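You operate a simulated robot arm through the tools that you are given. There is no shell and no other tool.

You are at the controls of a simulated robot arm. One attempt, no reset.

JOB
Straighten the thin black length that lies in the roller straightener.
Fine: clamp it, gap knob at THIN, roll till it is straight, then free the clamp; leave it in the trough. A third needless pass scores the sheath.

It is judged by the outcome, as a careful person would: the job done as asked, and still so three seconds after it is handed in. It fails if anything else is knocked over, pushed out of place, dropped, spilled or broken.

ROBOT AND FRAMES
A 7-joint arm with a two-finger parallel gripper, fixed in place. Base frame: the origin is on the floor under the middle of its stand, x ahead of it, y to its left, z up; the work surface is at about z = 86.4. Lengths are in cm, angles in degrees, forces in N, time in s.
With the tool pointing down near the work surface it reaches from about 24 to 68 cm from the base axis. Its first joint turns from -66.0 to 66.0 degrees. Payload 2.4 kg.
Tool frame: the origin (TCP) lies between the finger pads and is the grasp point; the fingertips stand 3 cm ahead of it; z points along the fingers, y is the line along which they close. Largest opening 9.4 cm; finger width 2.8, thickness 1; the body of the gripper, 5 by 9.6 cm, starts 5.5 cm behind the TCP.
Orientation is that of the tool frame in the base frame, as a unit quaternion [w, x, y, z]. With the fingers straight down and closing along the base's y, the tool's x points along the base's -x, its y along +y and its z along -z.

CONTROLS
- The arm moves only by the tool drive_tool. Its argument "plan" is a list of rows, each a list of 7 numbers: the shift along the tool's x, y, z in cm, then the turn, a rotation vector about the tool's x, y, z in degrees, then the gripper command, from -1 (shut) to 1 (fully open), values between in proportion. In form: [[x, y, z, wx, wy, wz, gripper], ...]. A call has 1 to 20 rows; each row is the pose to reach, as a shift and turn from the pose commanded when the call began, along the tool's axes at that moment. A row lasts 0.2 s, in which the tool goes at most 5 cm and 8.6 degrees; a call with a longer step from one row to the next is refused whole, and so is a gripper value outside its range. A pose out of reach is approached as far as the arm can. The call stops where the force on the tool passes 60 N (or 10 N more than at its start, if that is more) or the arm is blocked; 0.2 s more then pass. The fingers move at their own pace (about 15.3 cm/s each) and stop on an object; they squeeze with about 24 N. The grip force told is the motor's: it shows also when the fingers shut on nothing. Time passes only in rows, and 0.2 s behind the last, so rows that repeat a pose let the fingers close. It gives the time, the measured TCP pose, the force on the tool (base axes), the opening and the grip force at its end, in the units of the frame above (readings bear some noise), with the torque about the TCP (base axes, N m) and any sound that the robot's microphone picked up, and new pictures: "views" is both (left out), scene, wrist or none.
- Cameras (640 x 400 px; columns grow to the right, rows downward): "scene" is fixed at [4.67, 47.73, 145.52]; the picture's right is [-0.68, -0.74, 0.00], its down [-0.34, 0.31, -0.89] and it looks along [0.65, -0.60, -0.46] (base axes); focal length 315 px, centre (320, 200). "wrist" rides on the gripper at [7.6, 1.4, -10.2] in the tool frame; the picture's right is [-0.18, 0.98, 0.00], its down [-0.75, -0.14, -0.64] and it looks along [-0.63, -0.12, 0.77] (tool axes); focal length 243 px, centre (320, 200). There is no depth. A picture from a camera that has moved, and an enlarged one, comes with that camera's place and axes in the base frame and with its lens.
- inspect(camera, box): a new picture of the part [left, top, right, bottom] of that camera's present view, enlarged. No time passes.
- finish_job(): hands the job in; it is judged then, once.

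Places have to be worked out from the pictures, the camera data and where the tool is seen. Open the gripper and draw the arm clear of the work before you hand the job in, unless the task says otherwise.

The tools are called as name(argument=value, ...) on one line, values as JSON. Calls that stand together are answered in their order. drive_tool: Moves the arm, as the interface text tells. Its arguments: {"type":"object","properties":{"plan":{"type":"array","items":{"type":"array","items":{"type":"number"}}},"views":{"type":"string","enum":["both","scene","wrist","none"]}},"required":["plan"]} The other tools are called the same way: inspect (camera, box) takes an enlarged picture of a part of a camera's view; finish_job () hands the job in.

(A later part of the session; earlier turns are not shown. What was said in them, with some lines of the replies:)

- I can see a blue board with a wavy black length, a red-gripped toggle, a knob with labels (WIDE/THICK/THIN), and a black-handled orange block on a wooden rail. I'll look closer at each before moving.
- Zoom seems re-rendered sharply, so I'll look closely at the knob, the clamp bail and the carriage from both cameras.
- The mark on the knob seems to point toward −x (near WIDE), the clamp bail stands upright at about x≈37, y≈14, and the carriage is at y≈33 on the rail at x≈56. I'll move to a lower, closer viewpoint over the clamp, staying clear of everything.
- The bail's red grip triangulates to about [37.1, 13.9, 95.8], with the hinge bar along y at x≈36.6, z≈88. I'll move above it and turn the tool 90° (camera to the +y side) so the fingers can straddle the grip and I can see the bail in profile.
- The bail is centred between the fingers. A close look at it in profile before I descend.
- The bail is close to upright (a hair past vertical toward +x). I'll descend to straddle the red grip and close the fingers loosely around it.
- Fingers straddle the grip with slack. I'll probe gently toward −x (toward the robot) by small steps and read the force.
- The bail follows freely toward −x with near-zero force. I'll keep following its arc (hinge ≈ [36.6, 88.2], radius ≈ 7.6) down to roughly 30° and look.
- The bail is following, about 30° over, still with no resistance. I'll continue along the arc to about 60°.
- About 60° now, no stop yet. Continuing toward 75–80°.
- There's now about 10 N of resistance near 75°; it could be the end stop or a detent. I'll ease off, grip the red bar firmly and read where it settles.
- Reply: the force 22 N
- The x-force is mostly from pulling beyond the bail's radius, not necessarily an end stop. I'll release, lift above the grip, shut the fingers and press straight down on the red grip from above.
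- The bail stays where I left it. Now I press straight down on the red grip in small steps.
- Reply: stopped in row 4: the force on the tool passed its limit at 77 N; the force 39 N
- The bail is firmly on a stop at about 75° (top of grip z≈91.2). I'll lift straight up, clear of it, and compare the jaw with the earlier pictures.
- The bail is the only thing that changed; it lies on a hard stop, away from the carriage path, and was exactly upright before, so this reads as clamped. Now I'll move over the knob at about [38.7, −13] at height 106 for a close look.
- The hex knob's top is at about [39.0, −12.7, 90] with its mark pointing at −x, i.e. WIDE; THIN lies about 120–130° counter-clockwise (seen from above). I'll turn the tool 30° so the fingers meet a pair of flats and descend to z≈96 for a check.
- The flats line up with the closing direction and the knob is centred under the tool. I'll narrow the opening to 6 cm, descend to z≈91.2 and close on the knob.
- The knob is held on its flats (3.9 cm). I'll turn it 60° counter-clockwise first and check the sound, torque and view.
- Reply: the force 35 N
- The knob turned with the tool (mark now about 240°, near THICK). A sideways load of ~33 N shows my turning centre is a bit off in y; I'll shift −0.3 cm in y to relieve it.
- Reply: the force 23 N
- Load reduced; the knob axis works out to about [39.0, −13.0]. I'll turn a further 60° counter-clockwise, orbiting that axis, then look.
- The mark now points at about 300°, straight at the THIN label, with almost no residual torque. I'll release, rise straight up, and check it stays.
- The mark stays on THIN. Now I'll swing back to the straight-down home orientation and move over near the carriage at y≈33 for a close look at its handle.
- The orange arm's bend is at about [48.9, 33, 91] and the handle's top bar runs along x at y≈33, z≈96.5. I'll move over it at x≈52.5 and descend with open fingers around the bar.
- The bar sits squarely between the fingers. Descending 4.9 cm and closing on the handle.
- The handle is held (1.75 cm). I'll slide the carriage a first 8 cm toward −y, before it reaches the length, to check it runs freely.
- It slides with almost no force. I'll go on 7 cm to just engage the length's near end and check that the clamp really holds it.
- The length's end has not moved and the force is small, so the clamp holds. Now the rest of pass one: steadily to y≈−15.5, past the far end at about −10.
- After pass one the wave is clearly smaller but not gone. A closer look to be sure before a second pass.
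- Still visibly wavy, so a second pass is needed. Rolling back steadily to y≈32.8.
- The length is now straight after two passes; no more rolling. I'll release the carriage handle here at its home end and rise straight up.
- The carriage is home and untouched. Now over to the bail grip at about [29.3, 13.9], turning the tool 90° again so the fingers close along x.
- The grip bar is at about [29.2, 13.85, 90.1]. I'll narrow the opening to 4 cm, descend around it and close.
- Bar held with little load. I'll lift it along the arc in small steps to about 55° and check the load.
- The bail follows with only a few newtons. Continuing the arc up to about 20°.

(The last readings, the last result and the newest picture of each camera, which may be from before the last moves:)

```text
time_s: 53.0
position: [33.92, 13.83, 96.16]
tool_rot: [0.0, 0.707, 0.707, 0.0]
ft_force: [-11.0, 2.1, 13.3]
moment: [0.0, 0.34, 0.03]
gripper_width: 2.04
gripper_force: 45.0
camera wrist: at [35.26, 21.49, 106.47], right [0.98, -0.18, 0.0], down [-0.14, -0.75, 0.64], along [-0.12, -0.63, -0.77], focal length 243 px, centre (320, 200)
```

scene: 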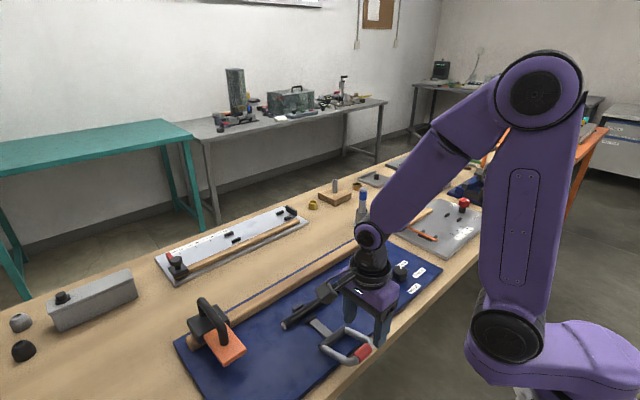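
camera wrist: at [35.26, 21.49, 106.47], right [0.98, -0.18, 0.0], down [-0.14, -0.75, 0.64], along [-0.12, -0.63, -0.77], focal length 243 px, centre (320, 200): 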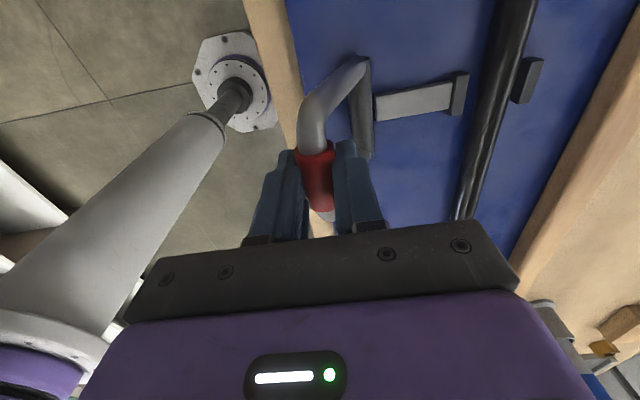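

About 20° from upright, loads small. Continuing to upright in small steps, watching for the stop.

drive_tool(plan=[[0, 0.35, -0.15, 0, 0, 0, -1], [0, 0.65, -0.28, 0, 0, 0, -1], [0, 1.0, -0.4, 0, 0, 0, -1], [0, 1.3, -0.47, 0, 0, 0, -1], [0, 1.65, -0.53, 0, 0, 0, -1], [0, 1.95, -0.57, 0, 0, 0, -1], [0, 2.3, -0.59, 0, 0, 0, -1], [0, 2.6, -0.6, 0, 0, 0, -1]], views="both")

inspect(camera="scene", box=[270, 260, 390, 360])

```text
time_s: 54.8
position: [36.39, 13.81, 96.9]
tool_rot: [0.001, 0.707, 0.707, 0.001]
ft_force: [-6.2, -0.8, 32.1]
moment: [-0.12, 0.34, 0.01]
gripper_width: 2.04
gripper_force: 44.9
camera wrist: at [37.9, 21.47, 107.11], right [0.98, -0.18, 0.0], down [-0.14, -0.75, 0.64], along [-0.12, -0.63, -0.77], focal length 243 px, centre (320, 200)
```

scene: 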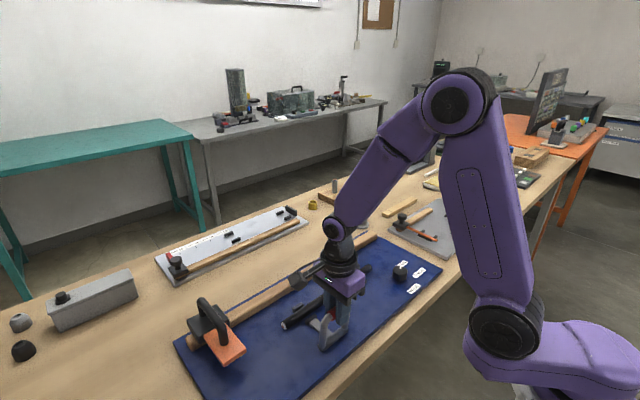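
wrist: 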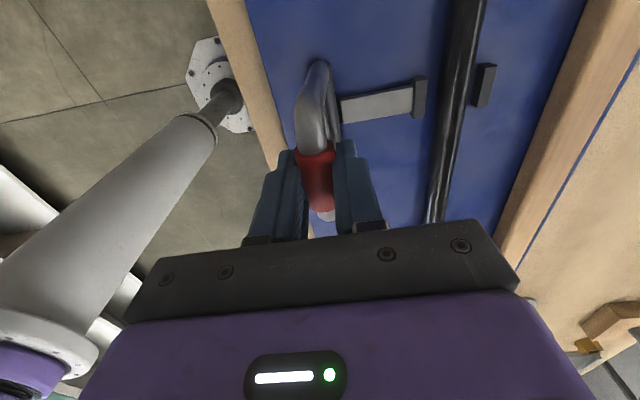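

```text
4.00 times, centred on (330, 310) of scene
camera zoom: at [4.61, 47.71, 145.52], right [-0.68, -0.74, 0.0], down [-0.34, 0.31, -0.89], along [0.65, -0.6, -0.46], focal length 1262 px, centre (280, -240)
```

zoom: 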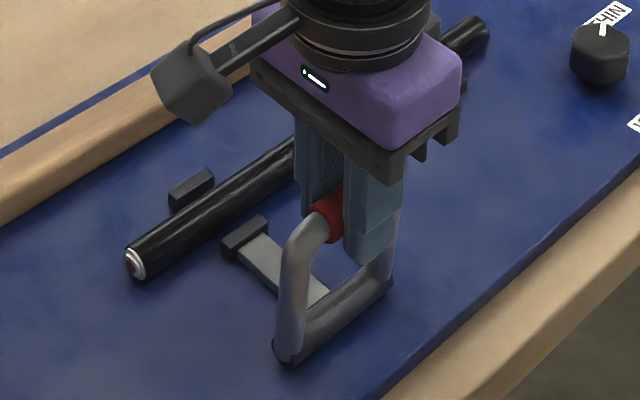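

Nearly upright (grip x≈36.4 versus ≈37.1 at the start). I'll loosen the fingers and nudge it gently the rest of the way to its stop, watching the force.

drive_tool(plan=[[0, 0, -0.25, 0, 0, 0, -0.5], [0, 0, -0.25, 0, 0, 0, -0.35], [0, 0.3, -0.25, 0, 0, 0, -0.35], [0, 0.6, -0.25, 0, 0, 0, -0.35], [0, 0.8, -0.25, 0, 0, 0, -0.35], [0, 1.0, -0.25, 0, 0, 0, -0.35], [0, 1.1, -0.25, 0, 0, 0, -0.35]], views="wrist")

```text
time_s: 56.4
position: [37.45, 13.83, 97.05]
tool_rot: [0.0, 0.707, 0.707, 0.0]
ft_force: [-0.5, -0.6, 0.1]
moment: [0.03, -0.01, -0.01]
gripper_width: 3.09
gripper_force: 0.5
camera wrist: at [38.97, 21.46, 107.29], right [0.98, -0.18, 0.0], down [-0.14, -0.75, 0.64], along [-0.12, -0.63, -0.77], focal length 243 px, centre (320, 200)
```

wrist: 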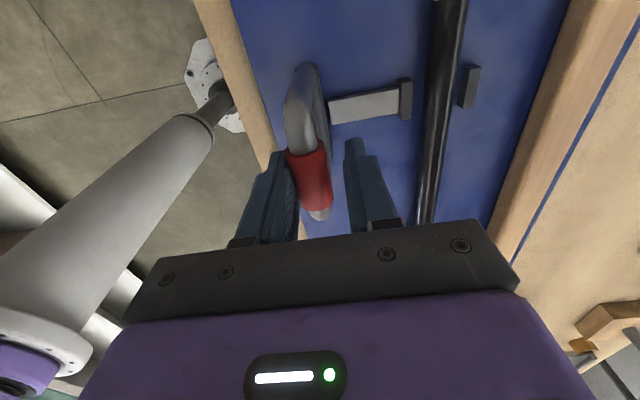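

Grip is now at about x≈36.9 with no load. A few more millimetres to find the stop.

drive_tool(plan=[[0, 0.15, 0, 0, 0, 0, -0.35], [0, 0.3, 0, 0, 0, 0, -0.35], [0, 0.45, 0, 0, 0, 0, -0.35], [0, 0.45, 0, 0, 0, 0, -0.35]], views="both")

```text
time_s: 57.4
position: [37.84, 13.8, 96.98]
tool_rot: [-0.001, 0.707, 0.707, -0.001]
ft_force: [-7.7, -1.8, -1.8]
moment: [-0.05, 0.05, 0.07]
gripper_width: 3.49
gripper_force: 4.6
camera wrist: at [39.36, 21.45, 107.26], right [0.98, -0.18, 0.0], down [-0.14, -0.75, 0.64], along [-0.12, -0.63, -0.77], focal length 243 px, centre (320, 200)
```

scene: 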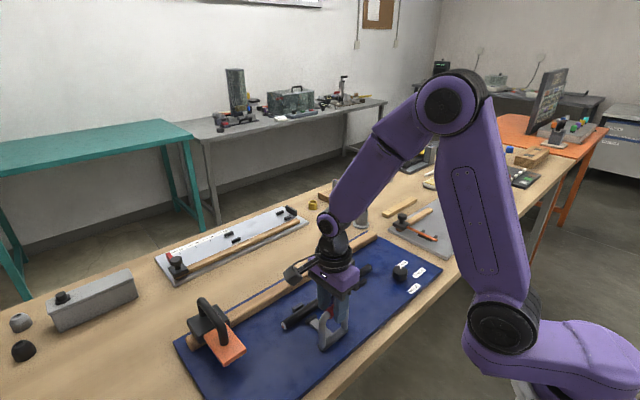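
wrist: 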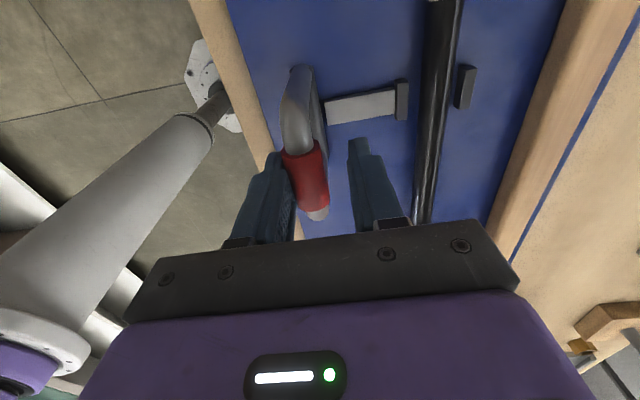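

The bail met a firm stop at upright, its original position, which confirms upright = free. I'll back the finger off, open, and rise straight up clear of it.

drive_tool(plan=[[0, -0.4, 0, 0, 0, 0, -0.35], [0, -0.75, 0, 0, 0, 0, -0.2], [0, -0.75, 0, 0, 0, 0, 0.2], [0, -0.75, 0, 0, 0, 0, 0.2], [0, -0.75, -2, 0, 0, 0, 0.2], [0, -0.75, -5, 0, 0, 0, 0.2], [0, -0.75, -9, 0, 0, 0, 0.2], [0, -0.75, -13, 0, 0, 0, 0.2], [0, -0.75, -17, 0, 0, 0, 0.2]], views="both")

inspect(camera="scene", box=[270, 260, 390, 360])

```text
time_s: 59.4
position: [37.21, 13.89, 114.0]
tool_rot: [0.001, 0.707, 0.707, 0.0]
ft_force: [0.3, 0.8, 0.0]
moment: [0.03, 0.02, -0.01]
gripper_width: 5.61
gripper_force: 0.0
camera wrist: at [38.58, 21.51, 124.3], right [0.98, -0.18, 0.0], down [-0.14, -0.75, 0.64], along [-0.12, -0.63, -0.77], focal length 243 px, centre (320, 200)
```

scene: 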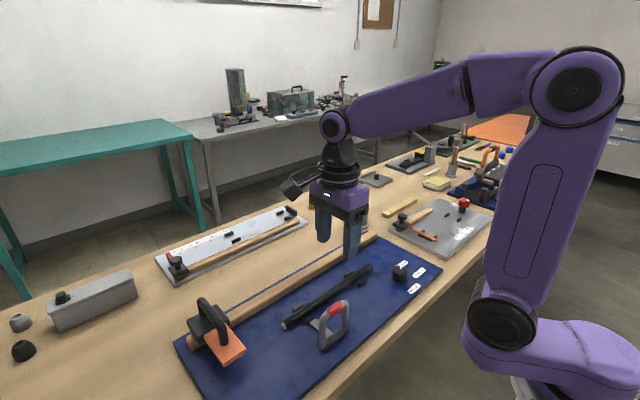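
wrist: 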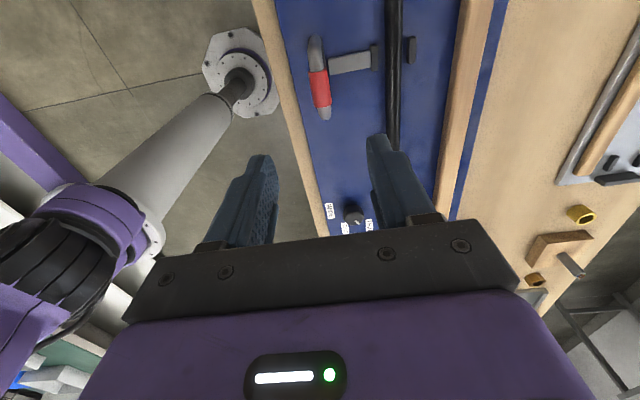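

```text
4.00 times, centred on (330, 310) of scene
camera zoom: at [4.67, 47.73, 145.52], right [-0.68, -0.74, 0.0], down [-0.34, 0.31, -0.89], along [0.65, -0.6, -0.46], focal length 1262 px, centre (280, -240)
```

zoom: 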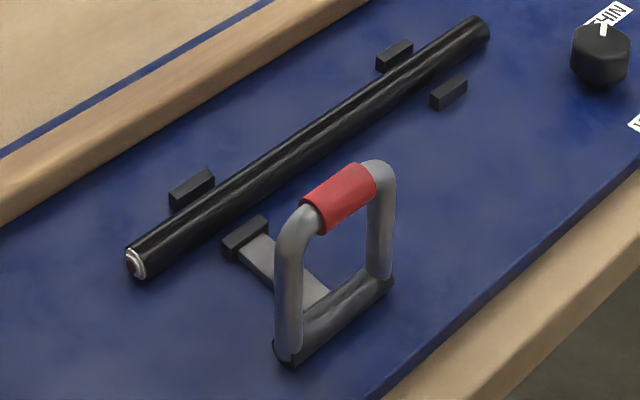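

The length is straight, the bail is upright as at the start, and the knob still reads THIN. I'll draw the arm up and back with the gripper open, then take a last look.

drive_tool(plan=[[0, -0.5, -3, 0, 0, -8, 0.6], [0, -1, -6, 0, 0, -16, 1], [0, -1.5, -9, 0, 0, -24, 1], [0, -2, -12, 0, 0, -32, 1], [0, -2.5, -14, 0, 0, -40, 1], [0, -3, -15, 0, 0, -48, 1], [0, -3.5, -15, 0, 0, -56, 1], [0, -4, -15, 0, 0, -64, 1], [0, -4, -15, 0, 0, -72, 1], [0, -4, -15, 0, 0, -80, 1], [0, -4, -15, 0, 0, -88, 1], [0, -4, -15, 0, 0, -90, 1], [0, -4, -15, 0, 0, -90, 1]], views="both")

inspect(camera="wrist", box=[60, 0, 500, 240])

inspect(camera="scene", box=[170, 220, 450, 395])

```text
time_s: 62.2
position: [33.22, 13.88, 129.01]
tool_rot: [0.0, -0.001, 1.0, 0.001]
ft_force: [0.4, -0.6, 0.1]
moment: [0.0, 0.0, -0.01]
gripper_width: 9.39
gripper_force: 0.2
camera wrist: at [25.62, 15.27, 139.27], right [0.18, 0.98, 0.0], down [0.75, -0.14, 0.64], along [0.63, -0.12, -0.77], focal length 243 px, centre (320, 200)
```

scene: 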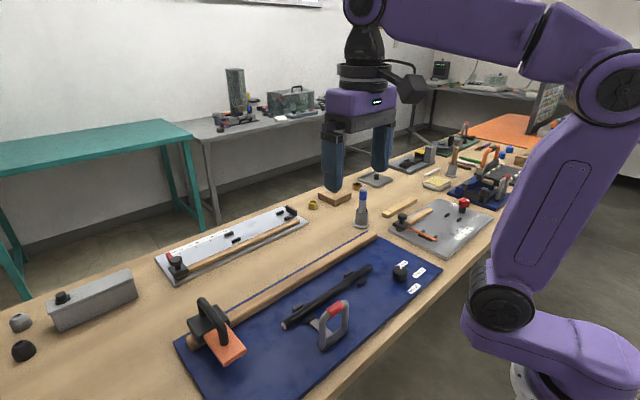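
wrist: 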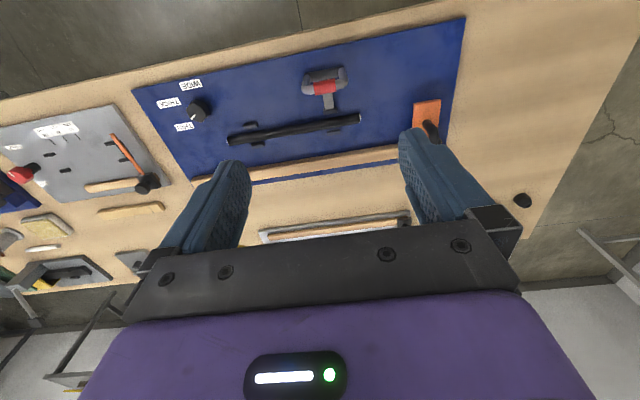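

```text
1.45 times, centred on (280, 120) of wrist
camera zoom: at [25.62, 15.27, 139.27], right [0.18, 0.98, 0.0], down [0.75, -0.14, 0.64], along [0.63, -0.12, -0.77], focal length 353 px, centre (378, 316)
```

zoom: 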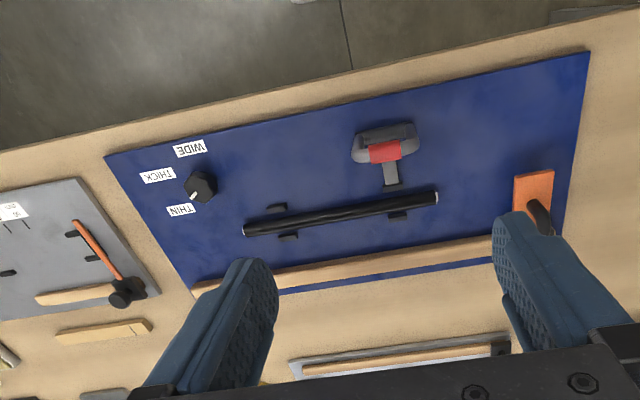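

```text
2.29 times, centred on (310, 308) of scene
camera zoom: at [4.67, 47.73, 145.52], right [-0.68, -0.74, 0.0], down [-0.34, 0.31, -0.89], along [0.65, -0.6, -0.46], focal length 721 px, centre (343, -46)
```

zoom: 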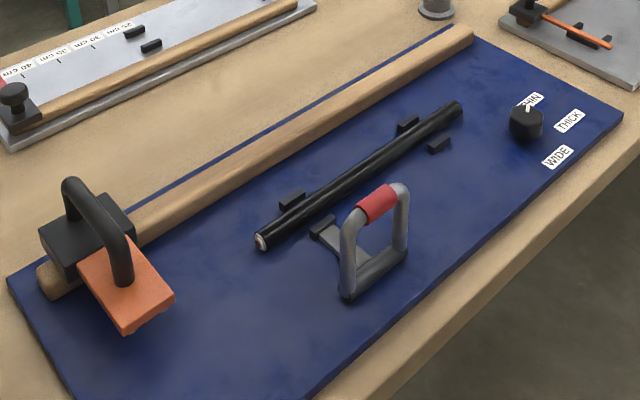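

Everything checks out. The length is straight in the trough after two passes, the knob is at THIN, and the clamp bail is upright and free. The carriage is home, nothing else was disturbed, and the arm is clear with the gripper open, so I'm handing the job in.

finish_job()

```text
The job is handed in.
```

I've handed the job in: the black length came out straight after two roller passes and is still lying in the trough. I didn't make a third pass.

- **Clamp:** I swung the bail down to its hard stop before rolling, and the length did not shift when the roller reached it. Afterwards I swung the bail back up to its stop, so the length is free again.
- **Gap knob:** it started at WIDE. I turned it to THIN, and its mark still points there.
- **Roller:** after the first pass the length was still visibly wavy. The second pass straightened it, and the carriage ended back where it started.

In the last pictures nothing else looks moved, and the arm is well clear with the gripper open.
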